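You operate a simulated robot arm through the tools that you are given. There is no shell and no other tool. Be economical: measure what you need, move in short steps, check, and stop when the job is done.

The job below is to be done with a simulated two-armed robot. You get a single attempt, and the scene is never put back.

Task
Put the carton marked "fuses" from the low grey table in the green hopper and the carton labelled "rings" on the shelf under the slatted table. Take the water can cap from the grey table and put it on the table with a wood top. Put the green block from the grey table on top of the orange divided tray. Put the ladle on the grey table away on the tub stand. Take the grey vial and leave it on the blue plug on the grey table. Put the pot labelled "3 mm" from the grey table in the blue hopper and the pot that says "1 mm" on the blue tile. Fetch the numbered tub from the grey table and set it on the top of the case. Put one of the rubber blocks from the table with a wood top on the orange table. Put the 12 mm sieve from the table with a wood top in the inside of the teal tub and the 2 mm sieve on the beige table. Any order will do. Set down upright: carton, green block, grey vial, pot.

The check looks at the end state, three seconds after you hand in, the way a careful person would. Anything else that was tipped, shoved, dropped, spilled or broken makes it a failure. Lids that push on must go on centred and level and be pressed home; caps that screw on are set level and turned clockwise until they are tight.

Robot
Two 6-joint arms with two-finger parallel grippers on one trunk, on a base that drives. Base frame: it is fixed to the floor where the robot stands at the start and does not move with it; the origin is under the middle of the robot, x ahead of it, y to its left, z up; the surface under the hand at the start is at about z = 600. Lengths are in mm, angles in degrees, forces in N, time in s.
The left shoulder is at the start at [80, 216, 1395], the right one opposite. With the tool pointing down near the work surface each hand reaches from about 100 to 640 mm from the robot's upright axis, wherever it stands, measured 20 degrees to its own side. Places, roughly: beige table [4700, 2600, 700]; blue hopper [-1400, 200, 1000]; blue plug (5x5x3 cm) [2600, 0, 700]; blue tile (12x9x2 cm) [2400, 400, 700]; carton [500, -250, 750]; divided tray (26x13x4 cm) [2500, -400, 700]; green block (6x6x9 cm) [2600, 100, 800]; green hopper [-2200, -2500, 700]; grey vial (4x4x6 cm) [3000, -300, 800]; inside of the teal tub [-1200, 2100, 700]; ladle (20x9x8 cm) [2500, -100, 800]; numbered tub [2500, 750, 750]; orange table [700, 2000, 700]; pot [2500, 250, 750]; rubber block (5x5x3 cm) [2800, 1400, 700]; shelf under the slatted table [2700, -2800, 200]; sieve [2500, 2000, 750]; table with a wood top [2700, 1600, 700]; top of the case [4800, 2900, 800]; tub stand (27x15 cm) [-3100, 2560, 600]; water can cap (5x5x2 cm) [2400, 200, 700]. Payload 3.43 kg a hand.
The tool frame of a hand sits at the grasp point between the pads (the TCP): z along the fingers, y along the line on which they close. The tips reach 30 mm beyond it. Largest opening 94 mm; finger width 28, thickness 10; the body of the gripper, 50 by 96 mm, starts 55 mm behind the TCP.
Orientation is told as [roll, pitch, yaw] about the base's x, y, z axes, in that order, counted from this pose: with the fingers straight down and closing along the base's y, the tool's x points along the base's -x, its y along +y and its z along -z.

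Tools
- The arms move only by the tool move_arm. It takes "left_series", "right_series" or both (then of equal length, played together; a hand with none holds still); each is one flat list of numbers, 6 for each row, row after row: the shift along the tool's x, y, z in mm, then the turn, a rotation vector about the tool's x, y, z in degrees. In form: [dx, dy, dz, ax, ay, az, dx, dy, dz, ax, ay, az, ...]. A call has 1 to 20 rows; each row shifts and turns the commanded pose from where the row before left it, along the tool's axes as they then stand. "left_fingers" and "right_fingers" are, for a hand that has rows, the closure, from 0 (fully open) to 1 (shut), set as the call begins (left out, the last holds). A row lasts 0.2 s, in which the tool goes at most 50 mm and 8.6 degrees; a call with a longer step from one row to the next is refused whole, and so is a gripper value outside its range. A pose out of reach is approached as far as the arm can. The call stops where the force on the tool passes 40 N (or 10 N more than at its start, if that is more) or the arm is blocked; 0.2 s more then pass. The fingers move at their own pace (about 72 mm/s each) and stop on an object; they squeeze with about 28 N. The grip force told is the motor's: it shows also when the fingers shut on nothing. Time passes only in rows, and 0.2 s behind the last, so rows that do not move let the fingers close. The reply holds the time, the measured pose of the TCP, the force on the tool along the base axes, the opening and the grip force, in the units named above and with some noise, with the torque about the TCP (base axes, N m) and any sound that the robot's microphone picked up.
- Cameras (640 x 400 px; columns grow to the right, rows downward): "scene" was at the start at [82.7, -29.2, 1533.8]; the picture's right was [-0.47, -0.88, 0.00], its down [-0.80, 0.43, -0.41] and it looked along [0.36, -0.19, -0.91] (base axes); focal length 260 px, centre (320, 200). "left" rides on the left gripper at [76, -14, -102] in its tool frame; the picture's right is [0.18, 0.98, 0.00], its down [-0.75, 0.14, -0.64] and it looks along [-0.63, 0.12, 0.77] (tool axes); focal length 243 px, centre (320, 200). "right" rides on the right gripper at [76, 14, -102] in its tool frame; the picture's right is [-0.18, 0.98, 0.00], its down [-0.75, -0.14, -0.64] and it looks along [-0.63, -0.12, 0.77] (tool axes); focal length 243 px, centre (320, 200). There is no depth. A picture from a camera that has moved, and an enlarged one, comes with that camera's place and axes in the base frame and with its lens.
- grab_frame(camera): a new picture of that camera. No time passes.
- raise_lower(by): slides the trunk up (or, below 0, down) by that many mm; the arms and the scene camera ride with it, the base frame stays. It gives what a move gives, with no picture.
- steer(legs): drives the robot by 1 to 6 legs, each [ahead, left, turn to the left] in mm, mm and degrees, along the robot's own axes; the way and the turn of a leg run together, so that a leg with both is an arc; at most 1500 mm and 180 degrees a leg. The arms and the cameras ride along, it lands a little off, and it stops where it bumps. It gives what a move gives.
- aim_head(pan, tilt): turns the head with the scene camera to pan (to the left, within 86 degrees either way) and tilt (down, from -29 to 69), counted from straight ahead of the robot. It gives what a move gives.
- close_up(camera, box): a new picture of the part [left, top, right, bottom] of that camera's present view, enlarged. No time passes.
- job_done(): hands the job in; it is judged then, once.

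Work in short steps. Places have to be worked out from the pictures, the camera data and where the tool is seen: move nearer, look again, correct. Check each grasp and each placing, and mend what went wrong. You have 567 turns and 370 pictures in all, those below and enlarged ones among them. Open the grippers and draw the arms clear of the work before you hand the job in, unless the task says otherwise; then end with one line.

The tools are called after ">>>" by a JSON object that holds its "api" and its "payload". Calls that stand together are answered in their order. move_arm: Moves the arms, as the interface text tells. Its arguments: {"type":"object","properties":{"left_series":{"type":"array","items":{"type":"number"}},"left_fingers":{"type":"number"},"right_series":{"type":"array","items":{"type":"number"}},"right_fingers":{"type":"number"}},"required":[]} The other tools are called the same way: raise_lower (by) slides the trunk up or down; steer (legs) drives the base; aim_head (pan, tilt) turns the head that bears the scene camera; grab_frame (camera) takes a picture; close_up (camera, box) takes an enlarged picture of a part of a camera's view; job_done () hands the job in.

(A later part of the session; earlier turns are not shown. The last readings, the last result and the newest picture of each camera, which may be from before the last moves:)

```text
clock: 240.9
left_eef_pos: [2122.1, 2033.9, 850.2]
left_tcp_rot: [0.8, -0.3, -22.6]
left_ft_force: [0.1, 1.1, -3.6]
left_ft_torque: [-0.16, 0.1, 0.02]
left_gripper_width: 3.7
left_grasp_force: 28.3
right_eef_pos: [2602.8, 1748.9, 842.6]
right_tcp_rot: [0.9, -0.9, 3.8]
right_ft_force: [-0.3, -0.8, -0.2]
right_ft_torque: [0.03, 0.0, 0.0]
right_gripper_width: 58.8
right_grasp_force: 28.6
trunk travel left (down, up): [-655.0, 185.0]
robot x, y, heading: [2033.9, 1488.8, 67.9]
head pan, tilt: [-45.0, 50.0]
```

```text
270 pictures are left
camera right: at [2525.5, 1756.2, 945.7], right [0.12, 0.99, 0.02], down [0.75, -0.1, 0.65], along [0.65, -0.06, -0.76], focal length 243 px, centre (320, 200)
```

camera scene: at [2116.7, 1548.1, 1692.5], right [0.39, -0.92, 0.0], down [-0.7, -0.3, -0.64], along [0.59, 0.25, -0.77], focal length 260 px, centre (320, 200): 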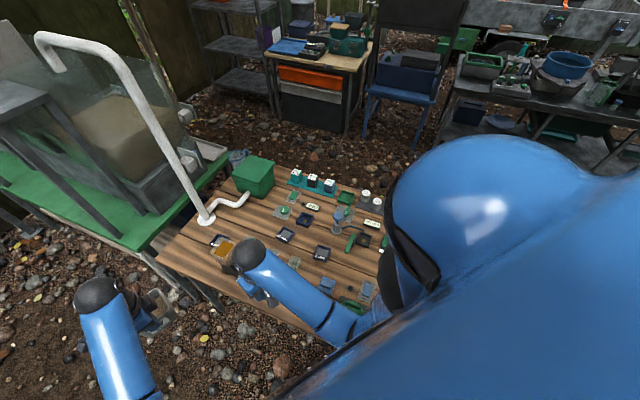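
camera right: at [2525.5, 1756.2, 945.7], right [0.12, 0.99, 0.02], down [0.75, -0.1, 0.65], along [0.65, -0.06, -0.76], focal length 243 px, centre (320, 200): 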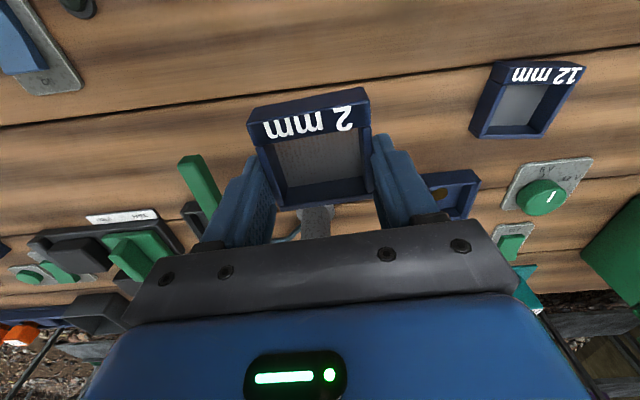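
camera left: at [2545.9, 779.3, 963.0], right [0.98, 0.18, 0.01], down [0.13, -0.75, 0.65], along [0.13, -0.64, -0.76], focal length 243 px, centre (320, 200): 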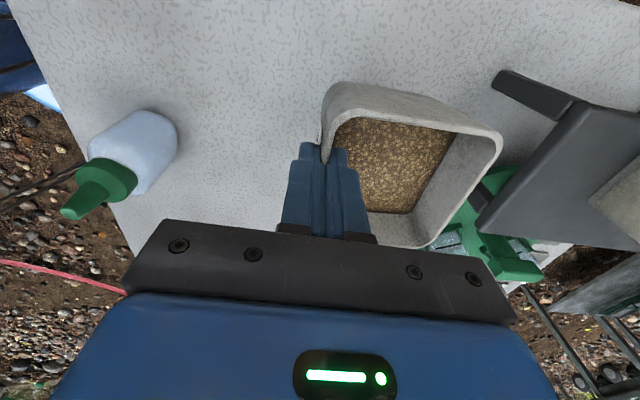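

Sieve held. Raise trunk, draw the right hand back, back away from the table, turn to heading 0 and go around the grey table's right end.

>>> {"api": "raise_lower", "payload": {"by": 110}}

>>> {"api": "move_arm", "payload": {"right_series": [40, 0, 0, 0, 0, 0, 40, 0, 0, 0, 0, 0, 40, 0, 0, 0, 0, 0, 40, 0, 0, 0, 0, 0, 40, 0, 0, 0, 0, 0]}}

>>> {"api": "steer", "payload": {"legs": [[-150, 371, 0], [0, 0, -68], [0, -1300, 0], [0, -1330, 0]]}}

>>> {"api": "aim_head", "payload": {"pan": 0, "tilt": 30}}

>>> {"api": "grab_frame", "payload": {"camera": "scene"}}

```text
clock: 242.3
left_eef_pos: [2121.7, 2035.0, 959.8]
left_tcp_rot: [0.8, -0.4, -22.6]
left_ft_force: [-0.3, 0.0, -3.8]
left_ft_torque: [-0.17, 0.08, -0.02]
left_gripper_width: 3.6
left_grasp_force: 27.8
right_eef_pos: [2602.4, 1750.0, 952.3]
right_tcp_rot: [0.8, -1.0, 4.0]
right_ft_force: [-0.5, 1.2, -0.5]
right_ft_torque: [0.02, 0.01, -0.01]
right_gripper_width: 59.1
right_grasp_force: 28.3
trunk travel left (down, up): [-765.0, 75.0]
robot x, y, heading: [2034.7, 1486.3, 67.9]
head pan, tilt: [-45.0, 50.0]
```

```text
clock: 243.5
left_eef_pos: [2120.6, 2034.3, 959.7]
left_tcp_rot: [0.9, -0.4, -22.6]
left_ft_force: [0.6, -0.2, -4.1]
left_ft_torque: [-0.17, 0.07, -0.01]
left_gripper_width: 3.9
left_grasp_force: 27.8
right_eef_pos: [2404.2, 1733.1, 948.4]
right_tcp_rot: [0.9, -1.1, 3.9]
right_ft_force: [-0.7, -0.3, 0.4]
right_ft_torque: [0.01, 0.02, 0.03]
right_gripper_width: 58.8
right_grasp_force: 28.4
trunk travel left (down, up): [-765.0, 75.0]
robot x, y, heading: [2037.0, 1486.9, 68.1]
head pan, tilt: [-45.0, 50.0]
```

```text
clock: 259.6
left_eef_pos: [2207.0, -673.8, 958.0]
left_tcp_rot: [0.6, 1.0, -85.0]
left_ft_force: [7.3, 15.8, -5.9]
left_ft_torque: [-1.7, 1.04, 0.69]
left_gripper_width: 3.8
left_grasp_force: 28.0
right_eef_pos: [2055.4, -1076.5, 949.3]
right_tcp_rot: [0.9, -1.2, -61.3]
right_ft_force: [-0.1, -0.8, -0.7]
right_ft_torque: [0.0, 0.01, -0.02]
right_gripper_width: 58.9
right_grasp_force: 28.0
trunk travel left (down, up): [-765.0, 75.0]
robot x, y, heading: [1679.5, -843.5, 2.6]
head pan, tilt: [-45.0, 50.0]
stopped in leg 4: the force on the tool passed its limit at 142 N (the readings are from after the stop); the commanded pose is now the measured one
```

```text
clock: 260.7
left_eef_pos: [2208.4, -673.9, 957.4]
left_tcp_rot: [0.6, 0.7, -85.4]
left_ft_force: [-19.0, 43.0, -9.2]
left_ft_torque: [-4.57, -1.7, 0.83]
left_gripper_width: 3.7
left_grasp_force: 27.8
right_eef_pos: [2054.8, -1072.7, 952.0]
right_tcp_rot: [0.7, -1.4, -61.5]
right_ft_force: [0.1, 0.4, -0.8]
right_ft_torque: [0.0, -0.01, 0.04]
right_gripper_width: 58.6
right_grasp_force: 28.1
trunk travel left (down, up): [-765.0, 75.0]
robot x, y, heading: [1681.6, -843.0, 2.5]
head pan, tilt: [0.0, 30.0]
```

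```text
269 pictures are left
camera scene: at [1796.6, -829.0, 1722.1], right [0.04, -1.0, 0.01], down [-0.5, -0.03, -0.87], along [0.87, 0.03, -0.5], focal length 260 px, centre (320, 200)
```

scene: 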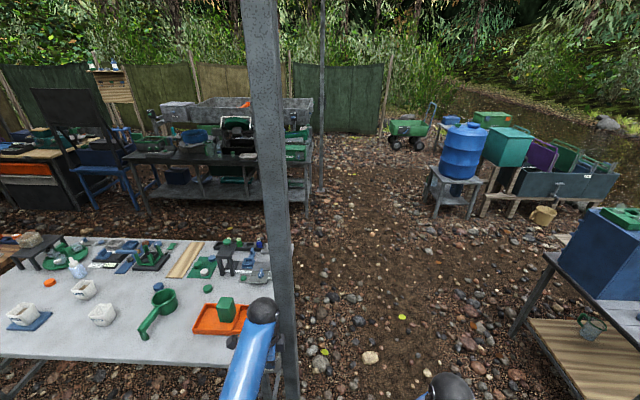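

The tub/hand touched the canopy post. Move left to release and check the tub.

>>> {"api": "steer", "payload": {"legs": [[0, 80, 0]]}}

>>> {"api": "grab_frame", "payload": {"camera": "left"}}

>>> {"api": "aim_head", "payload": {"pan": 20, "tilt": 45}}

>>> {"api": "grab_frame", "payload": {"camera": "scene"}}

```text
clock: 261.7
left_eef_pos: [2209.4, -614.9, 960.1]
left_tcp_rot: [0.7, 1.4, -86.1]
left_ft_force: [0.5, -0.8, -4.1]
left_ft_torque: [-0.06, 0.17, 0.01]
left_gripper_width: 3.8
left_grasp_force: 27.8
right_eef_pos: [2053.7, -1011.3, 946.7]
right_tcp_rot: [1.0, -0.5, -61.7]
right_ft_force: [-0.2, -0.6, 0.1]
right_ft_torque: [0.06, -0.03, -0.03]
right_gripper_width: 59.1
right_grasp_force: 27.9
trunk travel left (down, up): [-765.0, 75.0]
robot x, y, heading: [1674.8, -769.2, 2.4]
head pan, tilt: [0.0, 30.0]
```

```text
268 pictures are left
camera left: at [2189.1, -543.5, 1064.1], right [0.97, 0.25, 0.02], down [0.19, -0.76, 0.62], along [0.17, -0.6, -0.78], focal length 243 px, centre (320, 200)
```

left: 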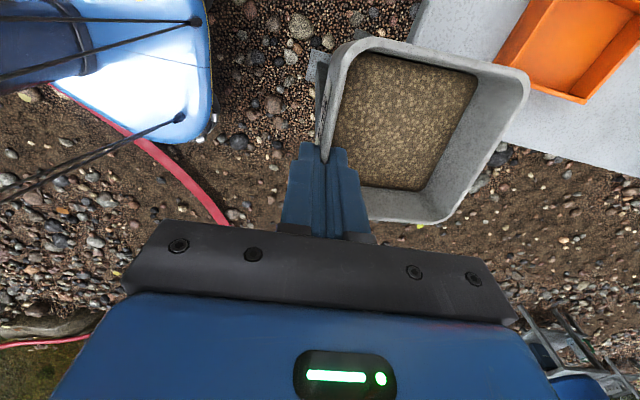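

```text
clock: 262.6
left_eef_pos: [2209.9, -607.5, 957.7]
left_tcp_rot: [0.6, 1.0, -86.2]
left_ft_force: [0.2, 0.0, -4.0]
left_ft_torque: [-0.1, 0.15, -0.02]
left_gripper_width: 3.6
left_grasp_force: 28.3
right_eef_pos: [2053.2, -1004.3, 949.0]
right_tcp_rot: [0.8, -1.1, -61.7]
right_ft_force: [0.0, 0.2, -0.6]
right_ft_torque: [-0.02, -0.01, -0.05]
right_gripper_width: 59.0
right_grasp_force: 27.7
trunk travel left (down, up): [-765.0, 75.0]
robot x, y, heading: [1679.1, -768.5, 2.2]
head pan, tilt: [20.0, 45.0]
```

```text
267 pictures are left
camera scene: at [1783.5, -736.3, 1699.4], right [0.38, -0.93, 0.0], down [-0.66, -0.27, -0.71], along [0.65, 0.27, -0.71], focal length 260 px, centre (320, 200)
```

scene: 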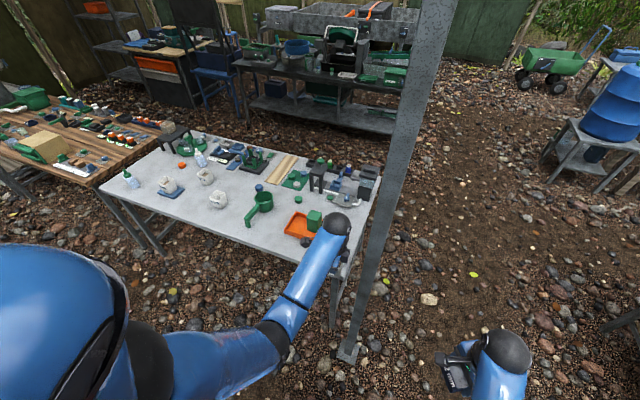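

Tub still held level. Back up, pass well clear of the post (at ≈[2242,-714]), then go forward along y≈-1350.

>>> {"api": "steer", "payload": {"legs": [[-350, 0, -2], [0, -600, 0], [1500, 0, 0], [700, 0, 0]]}}

>>> {"api": "aim_head", "payload": {"pan": 45, "tilt": 30}}

>>> {"api": "grab_frame", "payload": {"camera": "scene"}}

```text
clock: 278.4
left_eef_pos: [4087.6, -1248.7, 958.7]
left_tcp_rot: [0.7, 1.1, -88.4]
left_ft_force: [-0.2, 0.7, -4.2]
left_ft_torque: [-0.11, 0.18, -0.01]
left_gripper_width: 3.6
left_grasp_force: 28.0
right_eef_pos: [3915.3, -1637.5, 949.0]
right_tcp_rot: [0.9, -1.0, -64.1]
right_ft_force: [-0.1, 0.4, -0.9]
right_ft_torque: [-0.01, 0.01, 0.0]
right_gripper_width: 58.9
right_grasp_force: 28.3
trunk travel left (down, up): [-765.0, 75.0]
robot x, y, heading: [3550.5, -1387.7, 0.1]
head pan, tilt: [20.0, 45.0]
```

```text
clock: 279.3
left_eef_pos: [4089.2, -1248.7, 957.9]
left_tcp_rot: [0.6, 1.0, -88.4]
left_ft_force: [-1.1, 0.0, -5.1]
left_ft_torque: [-0.08, 0.15, -0.01]
left_gripper_width: 3.5
left_grasp_force: 28.4
right_eef_pos: [3917.0, -1636.2, 948.7]
right_tcp_rot: [0.7, -0.9, -64.1]
right_ft_force: [-0.5, 0.7, -0.5]
right_ft_torque: [0.03, -0.01, -0.01]
right_gripper_width: 59.1
right_grasp_force: 28.0
trunk travel left (down, up): [-765.0, 75.0]
robot x, y, heading: [3546.6, -1388.7, -0.3]
head pan, tilt: [45.0, 30.0]
```

```text
266 pictures are left
camera scene: at [3646.0, -1323.9, 1721.9], right [0.7, -0.71, 0.0], down [-0.36, -0.35, -0.87], along [0.61, 0.61, -0.5], focal length 260 px, centre (320, 200)
```

scene: 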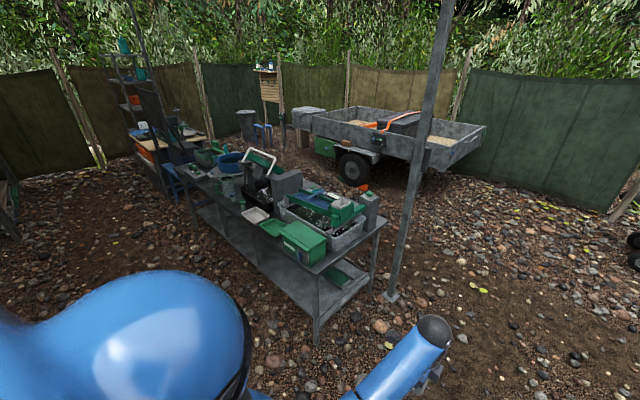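

Clear. Turn left to face +y and drive up the corridor behind the grey table.

>>> {"api": "steer", "payload": {"legs": [[0, 0, 90], [1500, 0, 0], [1200, 0, 0]]}}

>>> {"api": "aim_head", "payload": {"pan": -25, "tilt": 25}}

>>> {"api": "grab_frame", "payload": {"camera": "scene"}}

```text
clock: 296.4
left_eef_pos: [3513.0, 1893.1, 958.3]
left_tcp_rot: [0.7, 1.0, 0.0]
left_ft_force: [0.0, -0.1, -4.5]
left_ft_torque: [-0.16, -0.07, 0.0]
left_gripper_width: 3.5
left_grasp_force: 27.4
right_eef_pos: [3898.0, 1712.0, 949.7]
right_tcp_rot: [0.7, -1.1, 24.4]
right_ft_force: [0.3, 1.2, -0.1]
right_ft_torque: [-0.01, -0.01, 0.01]
right_gripper_width: 58.9
right_grasp_force: 28.3
trunk travel left (down, up): [-765.0, 75.0]
robot x, y, heading: [3636.7, 1354.3, 88.3]
head pan, tilt: [45.0, 30.0]
```

```text
clock: 297.8
left_eef_pos: [3513.6, 1895.0, 958.9]
left_tcp_rot: [0.5, 0.9, 0.0]
left_ft_force: [0.5, 1.0, -4.6]
left_ft_torque: [-0.16, -0.1, -0.01]
left_gripper_width: 3.8
left_grasp_force: 28.0
right_eef_pos: [3897.3, 1714.1, 947.1]
right_tcp_rot: [0.8, -1.0, 24.4]
right_ft_force: [0.2, 0.1, 0.1]
right_ft_torque: [0.01, 0.01, 0.0]
right_gripper_width: 58.9
right_grasp_force: 27.4
trunk travel left (down, up): [-765.0, 75.0]
robot x, y, heading: [3634.4, 1354.6, 88.3]
head pan, tilt: [-25.0, 25.0]
```

```text
265 pictures are left
camera scene: at [3678.3, 1466.7, 1730.0], right [0.89, -0.45, 0.0], down [-0.19, -0.38, -0.91], along [0.41, 0.81, -0.42], focal length 260 px, centre (320, 200)
```

scene: 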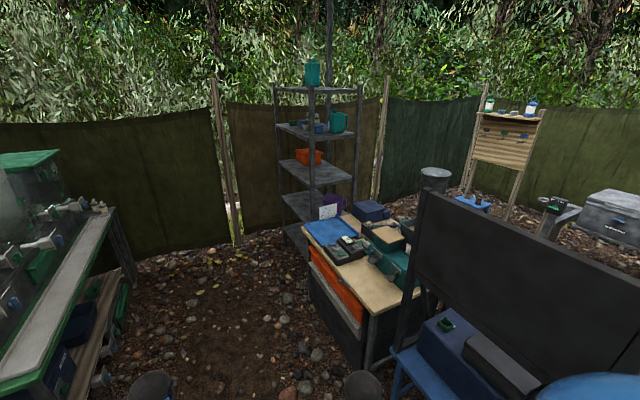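

>>> {"api": "close_up", "payload": {"camera": "scene", "box": [290, 180, 450, 320]}}

```text
2.86 times, centred on (370, 250) of scene
camera zoom: at [3678.3, 1466.7, 1730.0], right [0.89, -0.45, 0.0], down [-0.19, -0.38, -0.91], along [0.41, 0.81, -0.42], focal length 744 px, centre (177, 57)
```

zoom: 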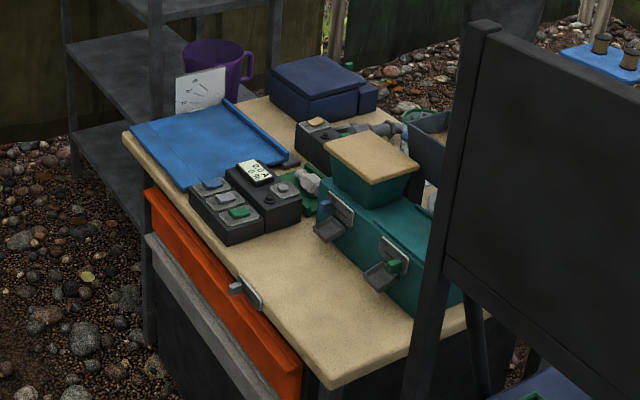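

Beige table: its −x edge is at x≈4315 (y 2140–3036), the navy case at ≈[4877,2977] in the far corner; free beige area near [4440,2290]. I first set the sieve there with the right arm, keeping the tub clear of the table.

>>> {"api": "steer", "payload": {"legs": [[900, -310, 0], [0, 0, -28]]}}

>>> {"api": "aim_head", "payload": {"pan": -50, "tilt": 45}}

>>> {"api": "grab_frame", "payload": {"camera": "scene"}}

>>> {"api": "grab_frame", "payload": {"camera": "right"}}

```text
clock: 304.1
left_eef_pos: [4089.3, 2784.2, 958.4]
left_tcp_rot: [0.5, 1.1, -26.6]
left_ft_force: [-0.7, -0.5, -3.6]
left_ft_torque: [-0.18, 0.03, 0.0]
left_gripper_width: 3.5
left_grasp_force: 28.2
right_eef_pos: [4349.9, 2447.8, 949.0]
right_tcp_rot: [0.9, -1.0, -2.3]
right_ft_force: [0.1, -0.2, 0.1]
right_ft_torque: [0.01, 0.03, -0.01]
right_gripper_width: 58.8
right_grasp_force: 28.2
trunk travel left (down, up): [-765.0, 75.0]
robot x, y, heading: [3955.9, 2248.1, 61.8]
head pan, tilt: [-25.0, 25.0]
```

```text
clock: 305.0
left_eef_pos: [4088.6, 2785.0, 958.5]
left_tcp_rot: [0.6, 1.0, -26.6]
left_ft_force: [-0.1, 0.0, -3.5]
left_ft_torque: [-0.15, 0.02, 0.02]
left_gripper_width: 3.7
left_grasp_force: 27.7
right_eef_pos: [4350.8, 2447.2, 949.3]
right_tcp_rot: [0.9, -0.9, -2.3]
right_ft_force: [0.2, -0.1, -0.7]
right_ft_torque: [0.01, 0.01, -0.01]
right_gripper_width: 58.8
right_grasp_force: 28.0
trunk travel left (down, up): [-765.0, 75.0]
robot x, y, heading: [3954.4, 2245.8, 61.7]
head pan, tilt: [-50.0, 45.0]
```

```text
263 pictures are left
camera scene: at [4050.7, 2287.9, 1699.4], right [0.2, -0.98, 0.0], down [-0.69, -0.14, -0.71], along [0.69, 0.14, -0.71], focal length 260 px, centre (320, 200)
```

scene: 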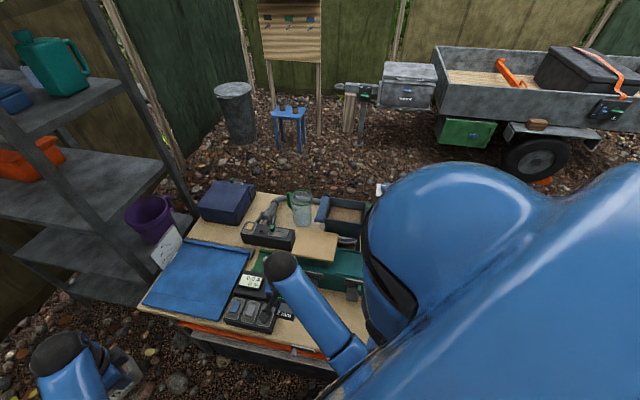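

```text
262 pictures are left
camera right: at [4274.1, 2463.9, 1051.2], right [0.22, 0.97, 0.02], down [0.74, -0.18, 0.65], along [0.64, -0.13, -0.76], focal length 243 px, centre (320, 200)
```

right: 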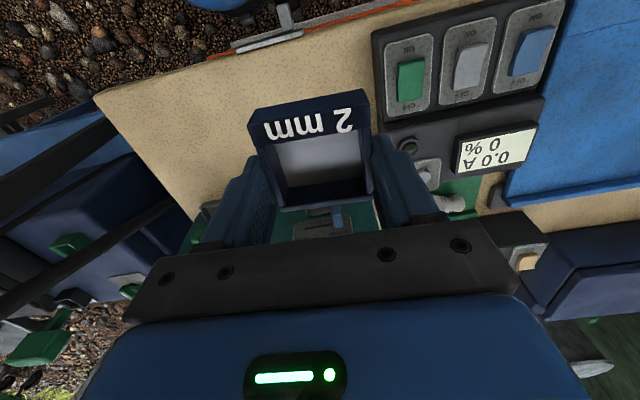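

Free beige area visible. Lower trunk, move the sieve over [4400,2290].

>>> {"api": "move_arm", "payload": {"right_series": [-14, -39, 0, 0, 0, 0, -14, -39, 0, 0, 0, 0, -14, -39, 0, 0, 0, 0, -13, -38, 0, 0, 0, 0]}}

>>> {"api": "raise_lower", "payload": {"by": -110}}

>>> {"api": "grab_frame", "payload": {"camera": "right"}}

```text
clock: 306.1
left_eef_pos: [4087.9, 2783.1, 957.8]
left_tcp_rot: [0.5, 0.9, -26.6]
left_ft_force: [0.0, -0.9, -4.2]
left_ft_torque: [-0.16, 0.0, 0.02]
left_gripper_width: 3.7
left_grasp_force: 28.0
right_eef_pos: [4390.0, 2332.2, 950.8]
right_tcp_rot: [1.2, -1.9, 7.2]
right_ft_force: [0.2, 0.0, -0.5]
right_ft_torque: [0.05, 0.01, 0.0]
right_gripper_width: 58.9
right_grasp_force: 28.2
trunk travel left (down, up): [-765.0, 75.0]
robot x, y, heading: [3957.2, 2246.8, 61.6]
head pan, tilt: [-50.0, 45.0]
stopped in row 4 (right hand): the arm was blocked; the commanded pose is now the measured one
```

```text
clock: 307.6
left_eef_pos: [4087.2, 2785.7, 847.5]
left_tcp_rot: [0.6, 0.9, -26.6]
left_ft_force: [0.0, -0.2, -4.3]
left_ft_torque: [-0.17, -0.02, 0.03]
left_gripper_width: 3.6
left_grasp_force: 28.4
right_eef_pos: [4392.8, 2331.2, 840.5]
right_tcp_rot: [1.4, -2.3, 6.8]
right_ft_force: [-0.5, 1.0, -0.3]
right_ft_torque: [-0.01, -0.01, 0.0]
right_gripper_width: 58.8
right_grasp_force: 28.4
trunk travel left (down, up): [-655.0, 185.0]
robot x, y, heading: [3956.0, 2242.8, 61.8]
head pan, tilt: [-50.0, 45.0]
```

```text
261 pictures are left
camera right: at [4312.2, 2332.9, 942.1], right [0.06, 1.0, 0.03], down [0.74, -0.07, 0.67], along [0.67, -0.02, -0.74], focal length 243 px, centre (320, 200)
```

right: 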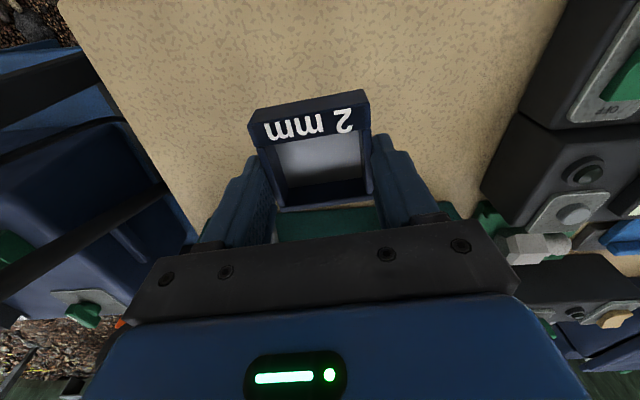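

Over free beige surface. Guarded lowering.

>>> {"api": "move_arm", "payload": {"right_series": [0, 0, 30, 0, 0, 0, 0, 0, 25, 0, 0, 0, 0, 0, 10, 0, 0, 0, 0, 0, 5, 0, 0, 0, 0, 0, 3, 0, 0, 0, 0, 0, 3, 0, 0, 0, 0, 0, 3, 0, 0, 0, 0, 0, 3, 0, 0, 0, 0, 0, 3, 0, 0, 0, 0, 0, 3, 0, 0, 0, 0, 0, 3, 0, 0, 0, 0, 0, 3, 0, 0, 0]}}

>>> {"api": "grab_frame", "payload": {"camera": "right"}}

```text
clock: 310.2
left_eef_pos: [4088.2, 2783.7, 848.4]
left_tcp_rot: [0.7, 0.9, -26.7]
left_ft_force: [-0.1, 1.3, -3.6]
left_ft_torque: [-0.21, 0.0, 0.01]
left_gripper_width: 3.7
left_grasp_force: 28.1
right_eef_pos: [4403.5, 2337.6, 753.0]
right_tcp_rot: [1.6, -3.1, 6.9]
right_ft_force: [3.4, 1.5, 17.7]
right_ft_torque: [-0.55, 0.45, 0.07]
right_gripper_width: 59.3
right_grasp_force: 28.5
trunk travel left (down, up): [-655.0, 185.0]
robot x, y, heading: [3957.7, 2244.6, 61.6]
head pan, tilt: [-50.0, 45.0]
```

```text
260 pictures are left
camera right: at [4320.2, 2338.9, 852.5], right [0.06, 1.0, 0.04], down [0.73, -0.07, 0.68], along [0.68, -0.01, -0.73], focal length 243 px, centre (320, 200)
```

right: 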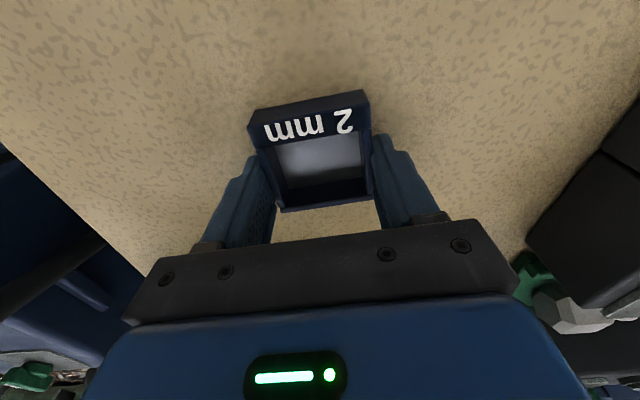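

Contact; relieve slightly, open and lift.

>>> {"api": "move_arm", "payload": {"right_series": [0, 0, -3, 0, 0, 0, 0, 0, 0, 0, 0, 0, 0, 0, 0, 0, 0, 0], "right_fingers": 0.1}}

>>> {"api": "move_arm", "payload": {"right_series": [0, 0, -20, 0, 0, 0, 0, 0, -35, 0, 0, 0, 0, 0, -35, 0, 0, 0]}}

>>> {"api": "grab_frame", "payload": {"camera": "right"}}

```text
clock: 311.0
left_eef_pos: [4088.4, 2784.4, 847.6]
left_tcp_rot: [0.6, 1.1, -26.5]
left_ft_force: [0.3, 0.8, -4.0]
left_ft_torque: [-0.24, 0.0, 0.02]
left_gripper_width: 3.6
left_grasp_force: 27.9
right_eef_pos: [4402.3, 2337.0, 754.1]
right_tcp_rot: [1.6, -2.7, 6.9]
right_ft_force: [1.0, 0.0, 0.4]
right_ft_torque: [0.02, -0.03, -0.04]
right_gripper_width: 84.4
right_grasp_force: 0.1
trunk travel left (down, up): [-655.0, 185.0]
robot x, y, heading: [3956.9, 2248.6, 61.7]
head pan, tilt: [-50.0, 45.0]
```

```text
clock: 311.8
left_eef_pos: [4088.1, 2784.2, 846.9]
left_tcp_rot: [0.5, 0.9, -26.7]
left_ft_force: [-0.5, 0.1, -4.5]
left_ft_torque: [-0.2, -0.01, -0.01]
left_gripper_width: 3.8
left_grasp_force: 28.2
right_eef_pos: [4390.3, 2331.7, 839.1]
right_tcp_rot: [1.2, -1.8, 7.5]
right_ft_force: [0.7, -1.4, -0.2]
right_ft_torque: [-0.03, 0.0, 0.03]
right_gripper_width: 84.2
right_grasp_force: 0.2
trunk travel left (down, up): [-655.0, 185.0]
robot x, y, heading: [3959.3, 2245.6, 61.7]
head pan, tilt: [-50.0, 45.0]
```

```text
259 pictures are left
camera right: at [4310.3, 2332.8, 940.3], right [0.06, 1.0, 0.03], down [0.75, -0.06, 0.66], along [0.66, -0.02, -0.75], focal length 243 px, centre (320, 200)
```

right: 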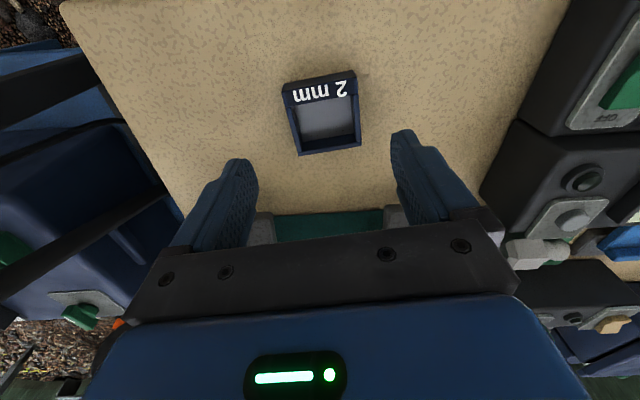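

2 mm sieve is on the beige table. The case is best reached from the table's +x side, so I reverse out and go round the back table.

>>> {"api": "raise_lower", "payload": {"by": 110}}

>>> {"api": "steer", "payload": {"legs": [[0, 0, 28], [-900, 310, 0], [-1400, 0, 0], [-1350, 0, 0]]}}

```text
clock: 313.2
left_eef_pos: [4089.2, 2784.6, 958.8]
left_tcp_rot: [0.7, 1.0, -26.6]
left_ft_force: [-0.2, 0.9, -4.8]
left_ft_torque: [-0.14, 0.0, 0.01]
left_gripper_width: 3.8
left_grasp_force: 27.9
right_eef_pos: [4395.3, 2331.1, 952.0]
right_tcp_rot: [1.4, -2.4, 6.7]
right_ft_force: [-0.1, -0.1, -0.4]
right_ft_torque: [0.0, 0.03, -0.03]
right_gripper_width: 84.7
right_grasp_force: 0.1
trunk travel left (down, up): [-765.0, 75.0]
robot x, y, heading: [3957.3, 2247.5, 61.3]
head pan, tilt: [-50.0, 45.0]
```

```text
clock: 332.3
left_eef_pos: [3496.4, -824.2, 957.6]
left_tcp_rot: [0.6, 1.1, 2.5]
left_ft_force: [1.3, 0.1, -4.5]
left_ft_torque: [-0.2, -0.13, 0.03]
left_gripper_width: 3.7
left_grasp_force: 27.8
right_eef_pos: [3983.9, -1071.3, 951.7]
right_tcp_rot: [1.4, -2.4, 35.9]
right_ft_force: [0.7, 0.4, 0.5]
right_ft_torque: [0.0, -0.05, 0.02]
right_gripper_width: 84.8
right_grasp_force: 0.0
trunk travel left (down, up): [-765.0, 75.0]
robot x, y, heading: [3641.3, -1360.0, 90.6]
head pan, tilt: [-50.0, 45.0]
```

Now turn to heading 0, drive to x≈5600, turn left and go up.

>>> {"api": "steer", "payload": {"legs": [[0, 0, -90.6], [1000, 0, 0], [960, -20, 0], [0, 0, 90]]}}

>>> {"api": "aim_head", "payload": {"pan": 0, "tilt": 20}}

>>> {"api": "grab_frame", "payload": {"camera": "scene"}}

```text
clock: 349.9
left_eef_pos: [5516.3, -892.2, 957.4]
left_tcp_rot: [0.6, 0.9, -0.8]
left_ft_force: [1.0, 0.2, -3.8]
left_ft_torque: [-0.16, -0.05, 0.03]
left_gripper_width: 3.8
left_grasp_force: 28.0
right_eef_pos: [5988.5, -1165.3, 951.6]
right_tcp_rot: [1.5, -2.5, 32.8]
right_ft_force: [0.0, -0.8, -0.1]
right_ft_torque: [0.0, 0.01, -0.02]
right_gripper_width: 84.7
right_grasp_force: 0.0
trunk travel left (down, up): [-765.0, 75.0]
robot x, y, heading: [5633.9, -1431.9, 87.4]
head pan, tilt: [-50.0, 45.0]
```

```text
clock: 351.1
left_eef_pos: [5514.8, -893.4, 957.2]
left_tcp_rot: [0.5, 0.9, -0.6]
left_ft_force: [0.6, 0.3, -3.9]
left_ft_torque: [-0.17, -0.11, 0.0]
left_gripper_width: 3.9
left_grasp_force: 27.7
right_eef_pos: [5989.3, -1164.2, 950.6]
right_tcp_rot: [1.4, -2.5, 32.8]
right_ft_force: [0.2, 0.6, -0.1]
right_ft_torque: [-0.02, 0.01, 0.03]
right_gripper_width: 84.7
right_grasp_force: 0.0
trunk travel left (down, up): [-765.0, 75.0]
robot x, y, heading: [5630.5, -1433.1, 87.6]
head pan, tilt: [0.0, 20.0]
```

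```text
258 pictures are left
camera scene: at [5636.9, -1311.8, 1738.0], right [1.0, -0.04, 0.0], down [-0.01, -0.34, -0.94], along [0.04, 0.94, -0.34], focal length 260 px, centre (320, 200)
```

scene: 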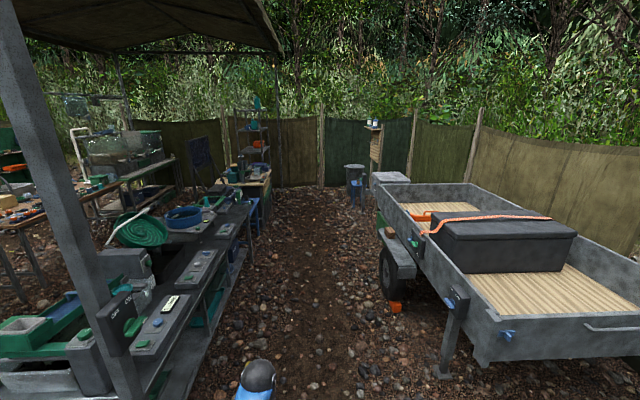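

Corridor is clear. Drive up to y≈2900 and turn to face the beige table.

>>> {"api": "steer", "payload": {"legs": [[0, 0, 2.5], [1500, 0, 0], [1500, 0, 0], [1200, 0, 0], [0, 0, 90]]}}

>>> {"api": "aim_head", "payload": {"pan": 0, "tilt": 40}}

>>> {"api": "grab_frame", "payload": {"camera": "scene"}}

```text
clock: 375.4
left_eef_pos: [5047.5, 2640.8, 957.1]
left_tcp_rot: [0.6, 1.1, 90.5]
left_ft_force: [0.1, -0.1, -4.1]
left_ft_torque: [0.04, -0.18, -0.01]
left_gripper_width: 3.8
left_grasp_force: 27.7
right_eef_pos: [5312.1, 3117.8, 951.6]
right_tcp_rot: [1.4, -2.5, 123.8]
right_ft_force: [1.3, 0.0, 0.0]
right_ft_torque: [-0.01, 0.0, -0.01]
right_gripper_width: 84.4
right_grasp_force: 0.1
trunk travel left (down, up): [-765.0, 75.0]
robot x, y, heading: [5590.2, 2771.4, 178.4]
head pan, tilt: [0.0, 20.0]
```

```text
clock: 376.2
left_eef_pos: [5047.6, 2640.7, 957.5]
left_tcp_rot: [0.6, 1.0, 90.5]
left_ft_force: [0.0, -0.3, -4.1]
left_ft_torque: [0.07, -0.2, 0.04]
left_gripper_width: 3.8
left_grasp_force: 28.3
right_eef_pos: [5312.7, 3119.1, 951.7]
right_tcp_rot: [1.6, -2.6, 124.0]
right_ft_force: [0.3, 0.8, -0.4]
right_ft_torque: [0.02, -0.04, 0.04]
right_gripper_width: 84.5
right_grasp_force: 0.0
trunk travel left (down, up): [-765.0, 75.0]
robot x, y, heading: [5586.9, 2766.7, 178.8]
head pan, tilt: [0.0, 40.0]
```

```text
257 pictures are left
camera scene: at [5472.1, 2769.9, 1706.7], right [0.02, 1.0, 0.0], down [0.64, -0.01, -0.77], along [-0.77, 0.02, -0.64], focal length 260 px, centre (320, 200)
```

scene: 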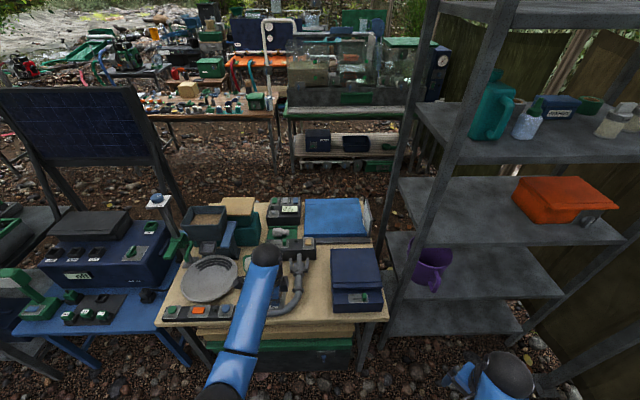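

>>> {"api": "close_up", "payload": {"camera": "scene", "box": [280, 220, 420, 340]}}

>>> {"api": "grab_frame", "payload": {"camera": "left"}}

```text
3.33 times, centred on (350, 280) of scene
camera zoom: at [5472.1, 2769.9, 1706.7], right [0.02, 1.0, 0.0], down [0.64, -0.01, -0.77], along [-0.77, 0.02, -0.64], focal length 868 px, centre (220, -67)
```

zoom: 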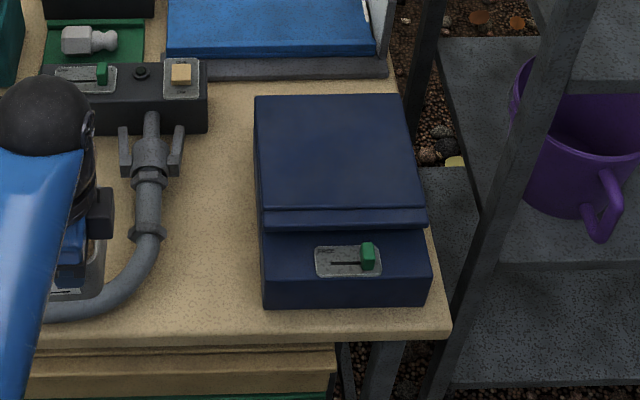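

```text
255 pictures are left
camera left: at [5064.8, 2565.8, 1061.9], right [-0.98, -0.19, 0.01], down [-0.14, 0.76, 0.63], along [-0.13, 0.62, -0.78], focal length 243 px, centre (320, 200)
```

left: 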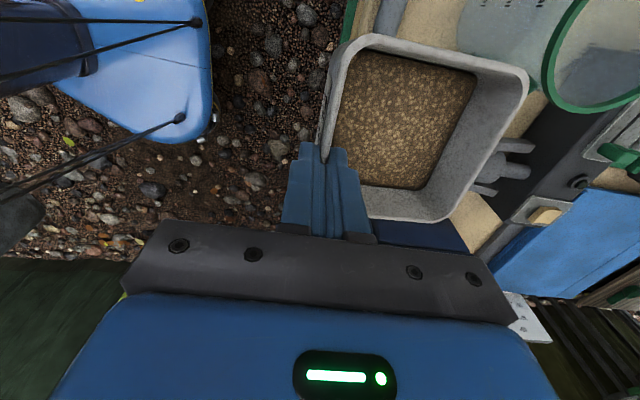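

Case lid top ≈170×200 mm centred [4806,2935]. Drive so the left hand is near it.

>>> {"api": "steer", "payload": {"legs": [[0, -235, 1.2], [190, 0, 0]]}}

>>> {"api": "move_arm", "payload": {"left_series": [31, 0, 0, 0, 0, 0, 31, 0, 0, 0, 0, 0]}}

>>> {"api": "grab_frame", "payload": {"camera": "left"}}

>>> {"api": "grab_frame", "payload": {"camera": "scene"}}

```text
clock: 379.1
left_eef_pos: [4868.8, 2855.4, 960.0]
left_tcp_rot: [0.8, 1.1, 91.8]
left_ft_force: [0.9, 0.0, -4.2]
left_ft_torque: [0.11, -0.17, 0.04]
left_gripper_width: 3.7
left_grasp_force: 28.2
right_eef_pos: [5121.7, 3340.1, 953.0]
right_tcp_rot: [1.5, -2.6, 125.1]
right_ft_force: [0.0, -0.8, -0.1]
right_ft_torque: [0.01, 0.03, 0.01]
right_gripper_width: 85.0
right_grasp_force: 0.0
trunk travel left (down, up): [-765.0, 75.0]
robot x, y, heading: [5402.5, 2994.9, 180.0]
head pan, tilt: [0.0, 40.0]
```

```text
clock: 379.7
left_eef_pos: [4869.5, 2793.7, 960.3]
left_tcp_rot: [0.6, 0.9, 91.6]
left_ft_force: [-0.8, 0.2, -3.0]
left_ft_torque: [0.09, -0.15, -0.01]
left_gripper_width: 3.9
left_grasp_force: 28.1
right_eef_pos: [5120.3, 3339.5, 952.4]
right_tcp_rot: [1.5, -2.6, 125.2]
right_ft_force: [0.2, -0.2, 0.4]
right_ft_torque: [0.0, -0.02, 0.01]
right_gripper_width: 84.6
right_grasp_force: 0.1
trunk travel left (down, up): [-765.0, 75.0]
robot x, y, heading: [5401.4, 2994.6, 180.1]
head pan, tilt: [0.0, 40.0]
```

```text
254 pictures are left
camera left: at [4887.4, 2719.3, 1063.4], right [-0.98, -0.21, 0.01], down [-0.16, 0.76, 0.63], along [-0.14, 0.61, -0.78], focal length 243 px, centre (320, 200)
```

left: 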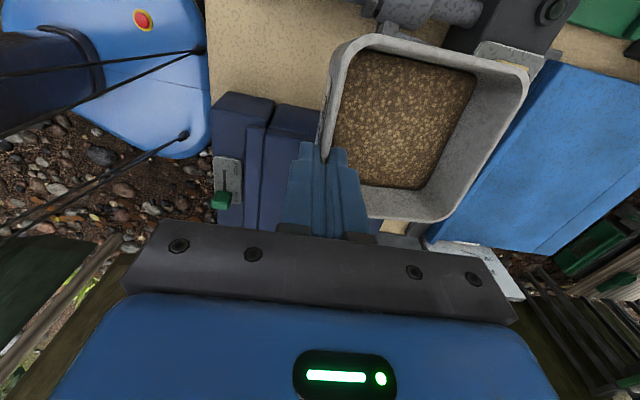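

```text
253 pictures are left
camera scene: at [5289.2, 2992.9, 1706.9], right [0.0, 1.0, 0.0], down [0.64, 0.0, -0.77], along [-0.77, 0.0, -0.64], focal length 260 px, centre (320, 200)
```

scene: 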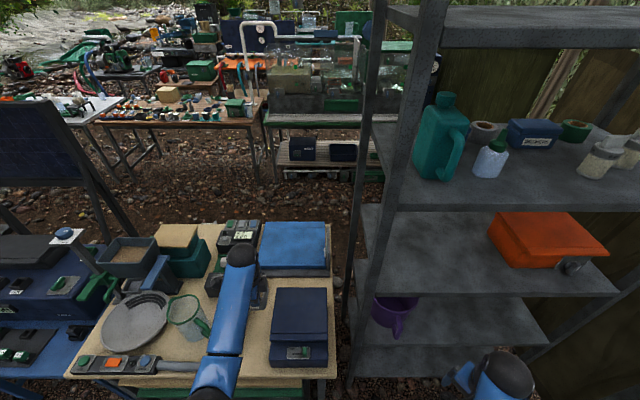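

Wrong direction; the case lid is toward +y. Move the tub over the lid centre (TCP to [4858,2920]).

>>> {"api": "move_arm", "payload": {"left_series": [-31.5, 2, 0, 0, 0, 0, -31.5, 2, 0, 0, 0, 0, -31.5, 2, 0, 0, 0, 0, -31.5, 2, 0, 0, 0, 0, 0, 0, 0, 0, 0, 0]}}

>>> {"api": "raise_lower", "payload": {"by": -70}}

>>> {"api": "grab_frame", "payload": {"camera": "left"}}

>>> {"api": "grab_frame", "payload": {"camera": "scene"}}

```text
clock: 380.9
left_eef_pos: [4856.2, 2919.7, 957.1]
left_tcp_rot: [0.6, 1.1, 91.9]
left_ft_force: [-0.3, -0.4, -4.6]
left_ft_torque: [0.12, -0.15, 0.02]
left_gripper_width: 3.6
left_grasp_force: 28.2
right_eef_pos: [5117.4, 3341.0, 952.2]
right_tcp_rot: [1.5, -2.5, 125.2]
right_ft_force: [-0.4, -0.1, 0.1]
right_ft_torque: [0.0, -0.01, 0.0]
right_gripper_width: 84.6
right_grasp_force: 0.0
trunk travel left (down, up): [-765.0, 75.0]
robot x, y, heading: [5399.2, 2993.7, 179.9]
head pan, tilt: [0.0, 40.0]
```

```text
clock: 381.8
left_eef_pos: [4854.2, 2921.6, 900.3]
left_tcp_rot: [1.6, 0.8, 91.7]
left_ft_force: [5.9, 1.9, 16.3]
left_ft_torque: [-0.8, 0.5, 0.21]
left_gripper_width: 4.6
left_grasp_force: 27.6
right_eef_pos: [5119.7, 3340.9, 888.7]
right_tcp_rot: [1.7, -2.5, 125.1]
right_ft_force: [-0.7, -0.9, 0.4]
right_ft_torque: [-0.04, 0.05, -0.01]
right_gripper_width: 84.8
right_grasp_force: 0.1
trunk travel left (down, up): [-702.0, 138.0]
robot x, y, heading: [5404.7, 2998.6, 180.0]
head pan, tilt: [0.0, 40.0]
stopped: the force on the tool passed its limit at 51 N (the readings are from after the stop); the commanded pose is now the measured one
```

```text
252 pictures are left
camera left: at [4874.2, 2847.4, 1004.9], right [-0.98, -0.21, 0.03], down [-0.15, 0.76, 0.64], along [-0.16, 0.62, -0.77], focal length 243 px, centre (320, 200)
```

left: 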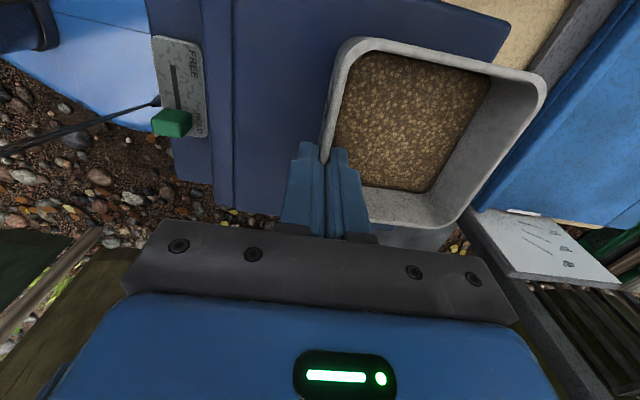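

```text
251 pictures are left
camera scene: at [5291.0, 2995.3, 1642.8], right [0.0, 1.0, 0.0], down [0.64, 0.0, -0.77], along [-0.77, 0.0, -0.64], focal length 260 px, centre (320, 200)
```

scene: 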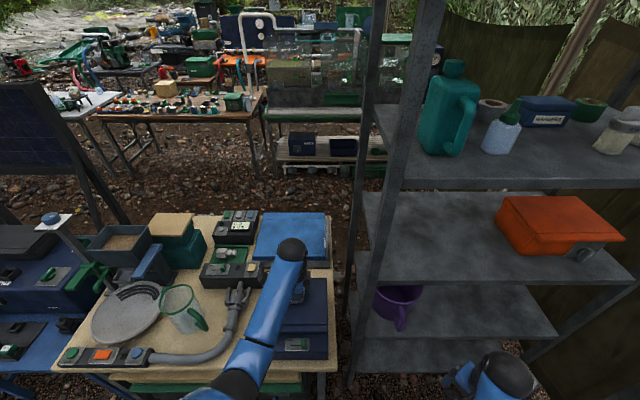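

Tub bottom touched the lid at z≈822. It's a bit toward the lid's far edge; lift, shift +22 mm in x, and set down gently.

>>> {"api": "move_arm", "payload": {"left_series": [0, 0, -12, 0, 0, 0, -8, -22, 0, 0, 0, 0, 0, 0, 0, 0, 0, 0, 0, 0, 4, 0, 0, 0, 0, 0, 2, 0, 0, 0, 0, 0, 2, 0, 0, 0, 0, 0, 2, 0, 0, 0, 0, 0, 2, 0, 0, 0, 0, 0, 2, 0, 0, 0]}}

>>> {"api": "grab_frame", "payload": {"camera": "left"}}

```text
clock: 383.8
left_eef_pos: [4876.8, 2931.6, 901.0]
left_tcp_rot: [1.8, 0.6, 91.7]
left_ft_force: [6.9, -1.7, 31.9]
left_ft_torque: [-0.32, 0.58, 0.11]
left_gripper_width: 4.6
left_grasp_force: 27.9
right_eef_pos: [5121.3, 3340.1, 890.0]
right_tcp_rot: [1.7, -2.8, 125.3]
right_ft_force: [-0.4, 0.1, 0.1]
right_ft_torque: [-0.03, 0.01, 0.01]
right_gripper_width: 84.7
right_grasp_force: 0.0
trunk travel left (down, up): [-702.0, 138.0]
robot x, y, heading: [5399.1, 2995.2, 179.9]
head pan, tilt: [0.0, 40.0]
```

```text
250 pictures are left
camera left: at [4896.8, 2856.0, 1004.4], right [-0.98, -0.21, 0.03], down [-0.14, 0.76, 0.64], along [-0.16, 0.62, -0.77], focal length 243 px, centre (320, 200)
```

left: 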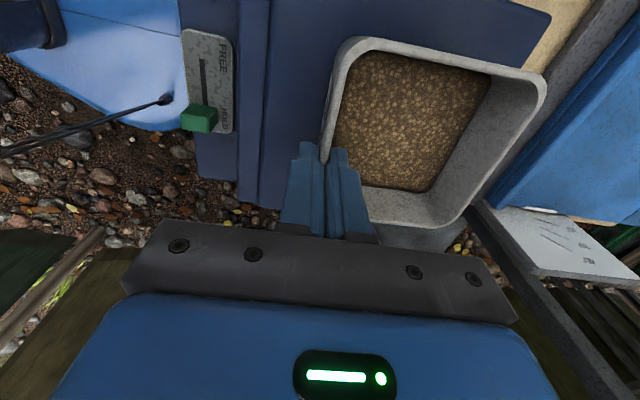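

Seated firmly. Relieve pressure, open slowly, and retreat upward.

>>> {"api": "move_arm", "payload": {"left_series": [0, 0, -3, 0, 0, 0, 0, 0, 0, 0, 0, 0]}}

>>> {"api": "move_arm", "payload": {"left_series": [0, 0, 0, 0, 0, 0, 0, 0, 0, 0, 0, 0], "left_fingers": 0.75}}

>>> {"api": "grab_frame", "payload": {"camera": "left"}}

```text
clock: 384.4
left_eef_pos: [4877.2, 2930.2, 900.6]
left_tcp_rot: [1.6, 0.9, 91.8]
left_ft_force: [2.3, -0.3, 21.3]
left_ft_torque: [0.51, 0.66, 0.09]
left_gripper_width: 4.6
left_grasp_force: 28.2
right_eef_pos: [5120.0, 3340.7, 888.4]
right_tcp_rot: [1.6, -2.6, 125.3]
right_ft_force: [0.4, 0.0, -0.4]
right_ft_torque: [-0.02, -0.04, 0.04]
right_gripper_width: 84.7
right_grasp_force: 0.0
trunk travel left (down, up): [-702.0, 138.0]
robot x, y, heading: [5405.6, 2997.5, 180.0]
head pan, tilt: [0.0, 40.0]
```

```text
clock: 385.0
left_eef_pos: [4874.5, 2931.1, 899.6]
left_tcp_rot: [1.4, 0.7, 91.7]
left_ft_force: [-0.3, 1.7, 14.9]
left_ft_torque: [0.2, -0.19, -0.02]
left_gripper_width: 23.7
left_grasp_force: 0.4
right_eef_pos: [5118.5, 3341.4, 889.0]
right_tcp_rot: [1.6, -2.5, 125.3]
right_ft_force: [-0.4, -0.2, -0.1]
right_ft_torque: [-0.02, 0.01, 0.05]
right_gripper_width: 84.8
right_grasp_force: 0.0
trunk travel left (down, up): [-702.0, 138.0]
robot x, y, heading: [5402.4, 2998.4, 180.0]
head pan, tilt: [0.0, 40.0]
```

```text
249 pictures are left
camera left: at [4895.4, 2856.1, 1003.6], right [-0.98, -0.21, 0.03], down [-0.15, 0.76, 0.63], along [-0.15, 0.62, -0.77], focal length 243 px, centre (320, 200)
```

left: 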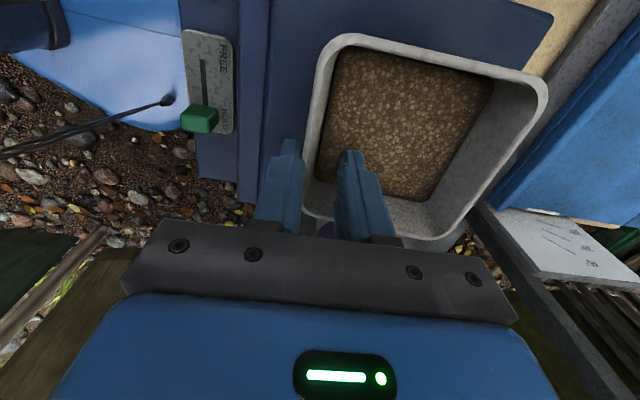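

Released. Lift straight up.

>>> {"api": "move_arm", "payload": {"left_series": [0, 0, -15, 0, 0, 0, 0, 0, -30, 0, 0, 0, 0, 0, -35, 0, 0, 0]}}

>>> {"api": "grab_frame", "payload": {"camera": "left"}}

```text
clock: 385.8
left_eef_pos: [4862.4, 2934.5, 954.7]
left_tcp_rot: [1.3, 0.9, 91.6]
left_ft_force: [0.7, 0.7, -0.9]
left_ft_torque: [-0.02, 0.0, 0.02]
left_gripper_width: 23.4
left_grasp_force: 0.0
left hand out of reach, approached as far as the arm can: row 3
right_eef_pos: [5116.9, 3341.1, 887.5]
right_tcp_rot: [1.5, -2.5, 125.3]
right_ft_force: [-0.3, -0.7, -0.1]
right_ft_torque: [-0.02, 0.01, 0.0]
right_gripper_width: 84.7
right_grasp_force: 0.1
trunk travel left (down, up): [-702.0, 138.0]
robot x, y, heading: [5404.0, 2998.8, 180.3]
head pan, tilt: [0.0, 40.0]
```

```text
248 pictures are left
camera left: at [4881.4, 2860.0, 1059.0], right [-0.98, -0.21, 0.03], down [-0.15, 0.76, 0.63], along [-0.15, 0.62, -0.77], focal length 243 px, centre (320, 200)
```

left: 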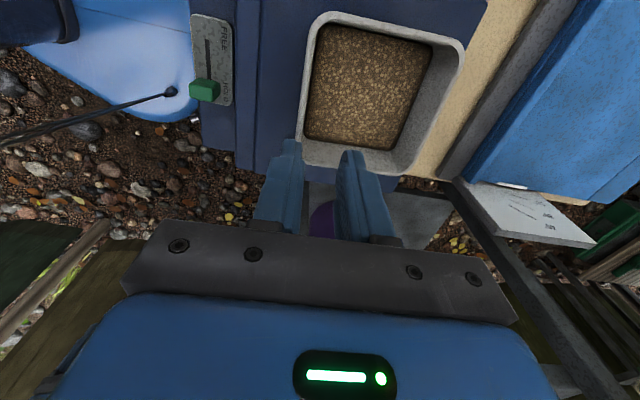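

Tub sits squarely on the case lid. Now back away and return around to the back of the grey table for the vial.

>>> {"api": "steer", "payload": {"legs": [[-240, 0, 0], [0, 0, -90], [-1500, 0, 0], [-1500, 0, 0], [-1370, 0, 0]]}}

>>> {"api": "steer", "payload": {"legs": [[0, 1000, 0], [0, 1000, 0], [1130, 0, 0], [0, 0, 90]]}}

>>> {"api": "aim_head", "payload": {"pan": 0, "tilt": 45}}

>>> {"api": "grab_frame", "payload": {"camera": "scene"}}

```text
clock: 411.9
left_eef_pos: [5798.7, -840.1, 956.2]
left_tcp_rot: [1.4, 0.8, 5.8]
left_ft_force: [0.5, -0.8, 0.1]
left_ft_torque: [-0.01, -0.01, 0.02]
left_gripper_width: 23.3
left_grasp_force: 0.0
right_eef_pos: [6223.2, -1067.5, 888.1]
right_tcp_rot: [1.5, -2.5, 39.4]
right_ft_force: [0.0, -0.5, -0.4]
right_ft_torque: [0.0, -0.03, 0.0]
right_gripper_width: 84.6
right_grasp_force: 0.0
trunk travel left (down, up): [-702.0, 138.0]
robot x, y, heading: [5898.1, -1375.7, 94.0]
head pan, tilt: [0.0, 40.0]
```

```text
clock: 431.2
left_eef_pos: [3249.3, -537.1, 955.4]
left_tcp_rot: [1.4, 0.7, 99.8]
left_ft_force: [0.3, -0.3, 0.7]
left_ft_torque: [-0.03, 0.03, 0.04]
left_gripper_width: 23.4
left_grasp_force: 0.1
right_eef_pos: [3445.9, -99.4, 887.1]
right_tcp_rot: [1.4, -2.6, 133.5]
right_ft_force: [-0.6, -0.2, 0.0]
right_ft_torque: [-0.01, 0.02, 0.0]
right_gripper_width: 84.7
right_grasp_force: 0.0
trunk travel left (down, up): [-702.0, 138.0]
robot x, y, heading: [3776.7, -400.3, -172.0]
head pan, tilt: [0.0, 40.0]
```

```text
clock: 431.9
left_eef_pos: [3250.2, -537.5, 954.6]
left_tcp_rot: [1.4, 0.9, 99.8]
left_ft_force: [0.0, 0.0, 0.5]
left_ft_torque: [0.02, 0.01, -0.01]
left_gripper_width: 23.6
left_grasp_force: 0.0
right_eef_pos: [3446.9, -99.1, 888.6]
right_tcp_rot: [1.5, -2.6, 133.4]
right_ft_force: [-0.1, 0.1, 0.5]
right_ft_torque: [-0.03, -0.01, 0.02]
right_gripper_width: 84.8
right_grasp_force: 0.1
trunk travel left (down, up): [-702.0, 138.0]
robot x, y, heading: [3777.2, -400.7, -171.9]
head pan, tilt: [0.0, 45.0]
```

```text
247 pictures are left
camera scene: at [3665.2, -417.5, 1636.1], right [-0.14, 0.99, 0.0], down [0.7, 0.1, -0.71], along [-0.7, -0.1, -0.71], focal length 260 px, centre (320, 200)
```

scene: 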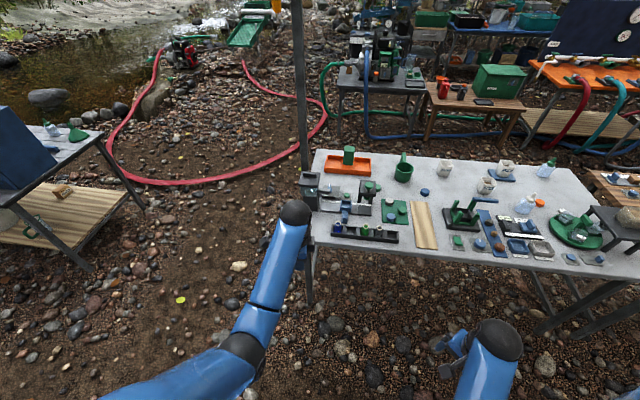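

>>> {"api": "close_up", "payload": {"camera": "scene", "box": [300, 140, 480, 260]}}

```text
3.33 times, centred on (390, 200) of scene
camera zoom: at [3665.2, -417.5, 1636.1], right [-0.14, 0.99, 0.0], down [0.7, 0.1, -0.71], along [-0.7, -0.1, -0.71], focal length 868 px, centre (87, 200)
```

zoom: 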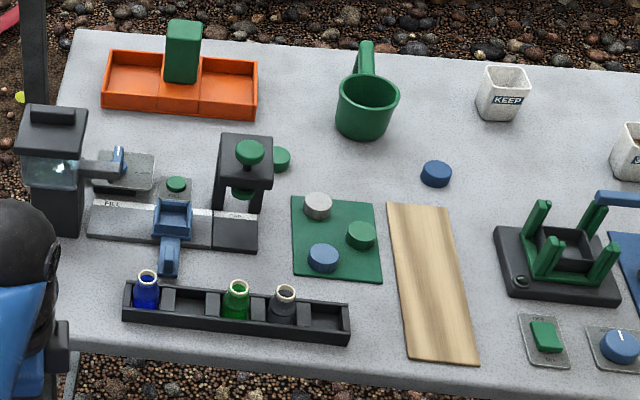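

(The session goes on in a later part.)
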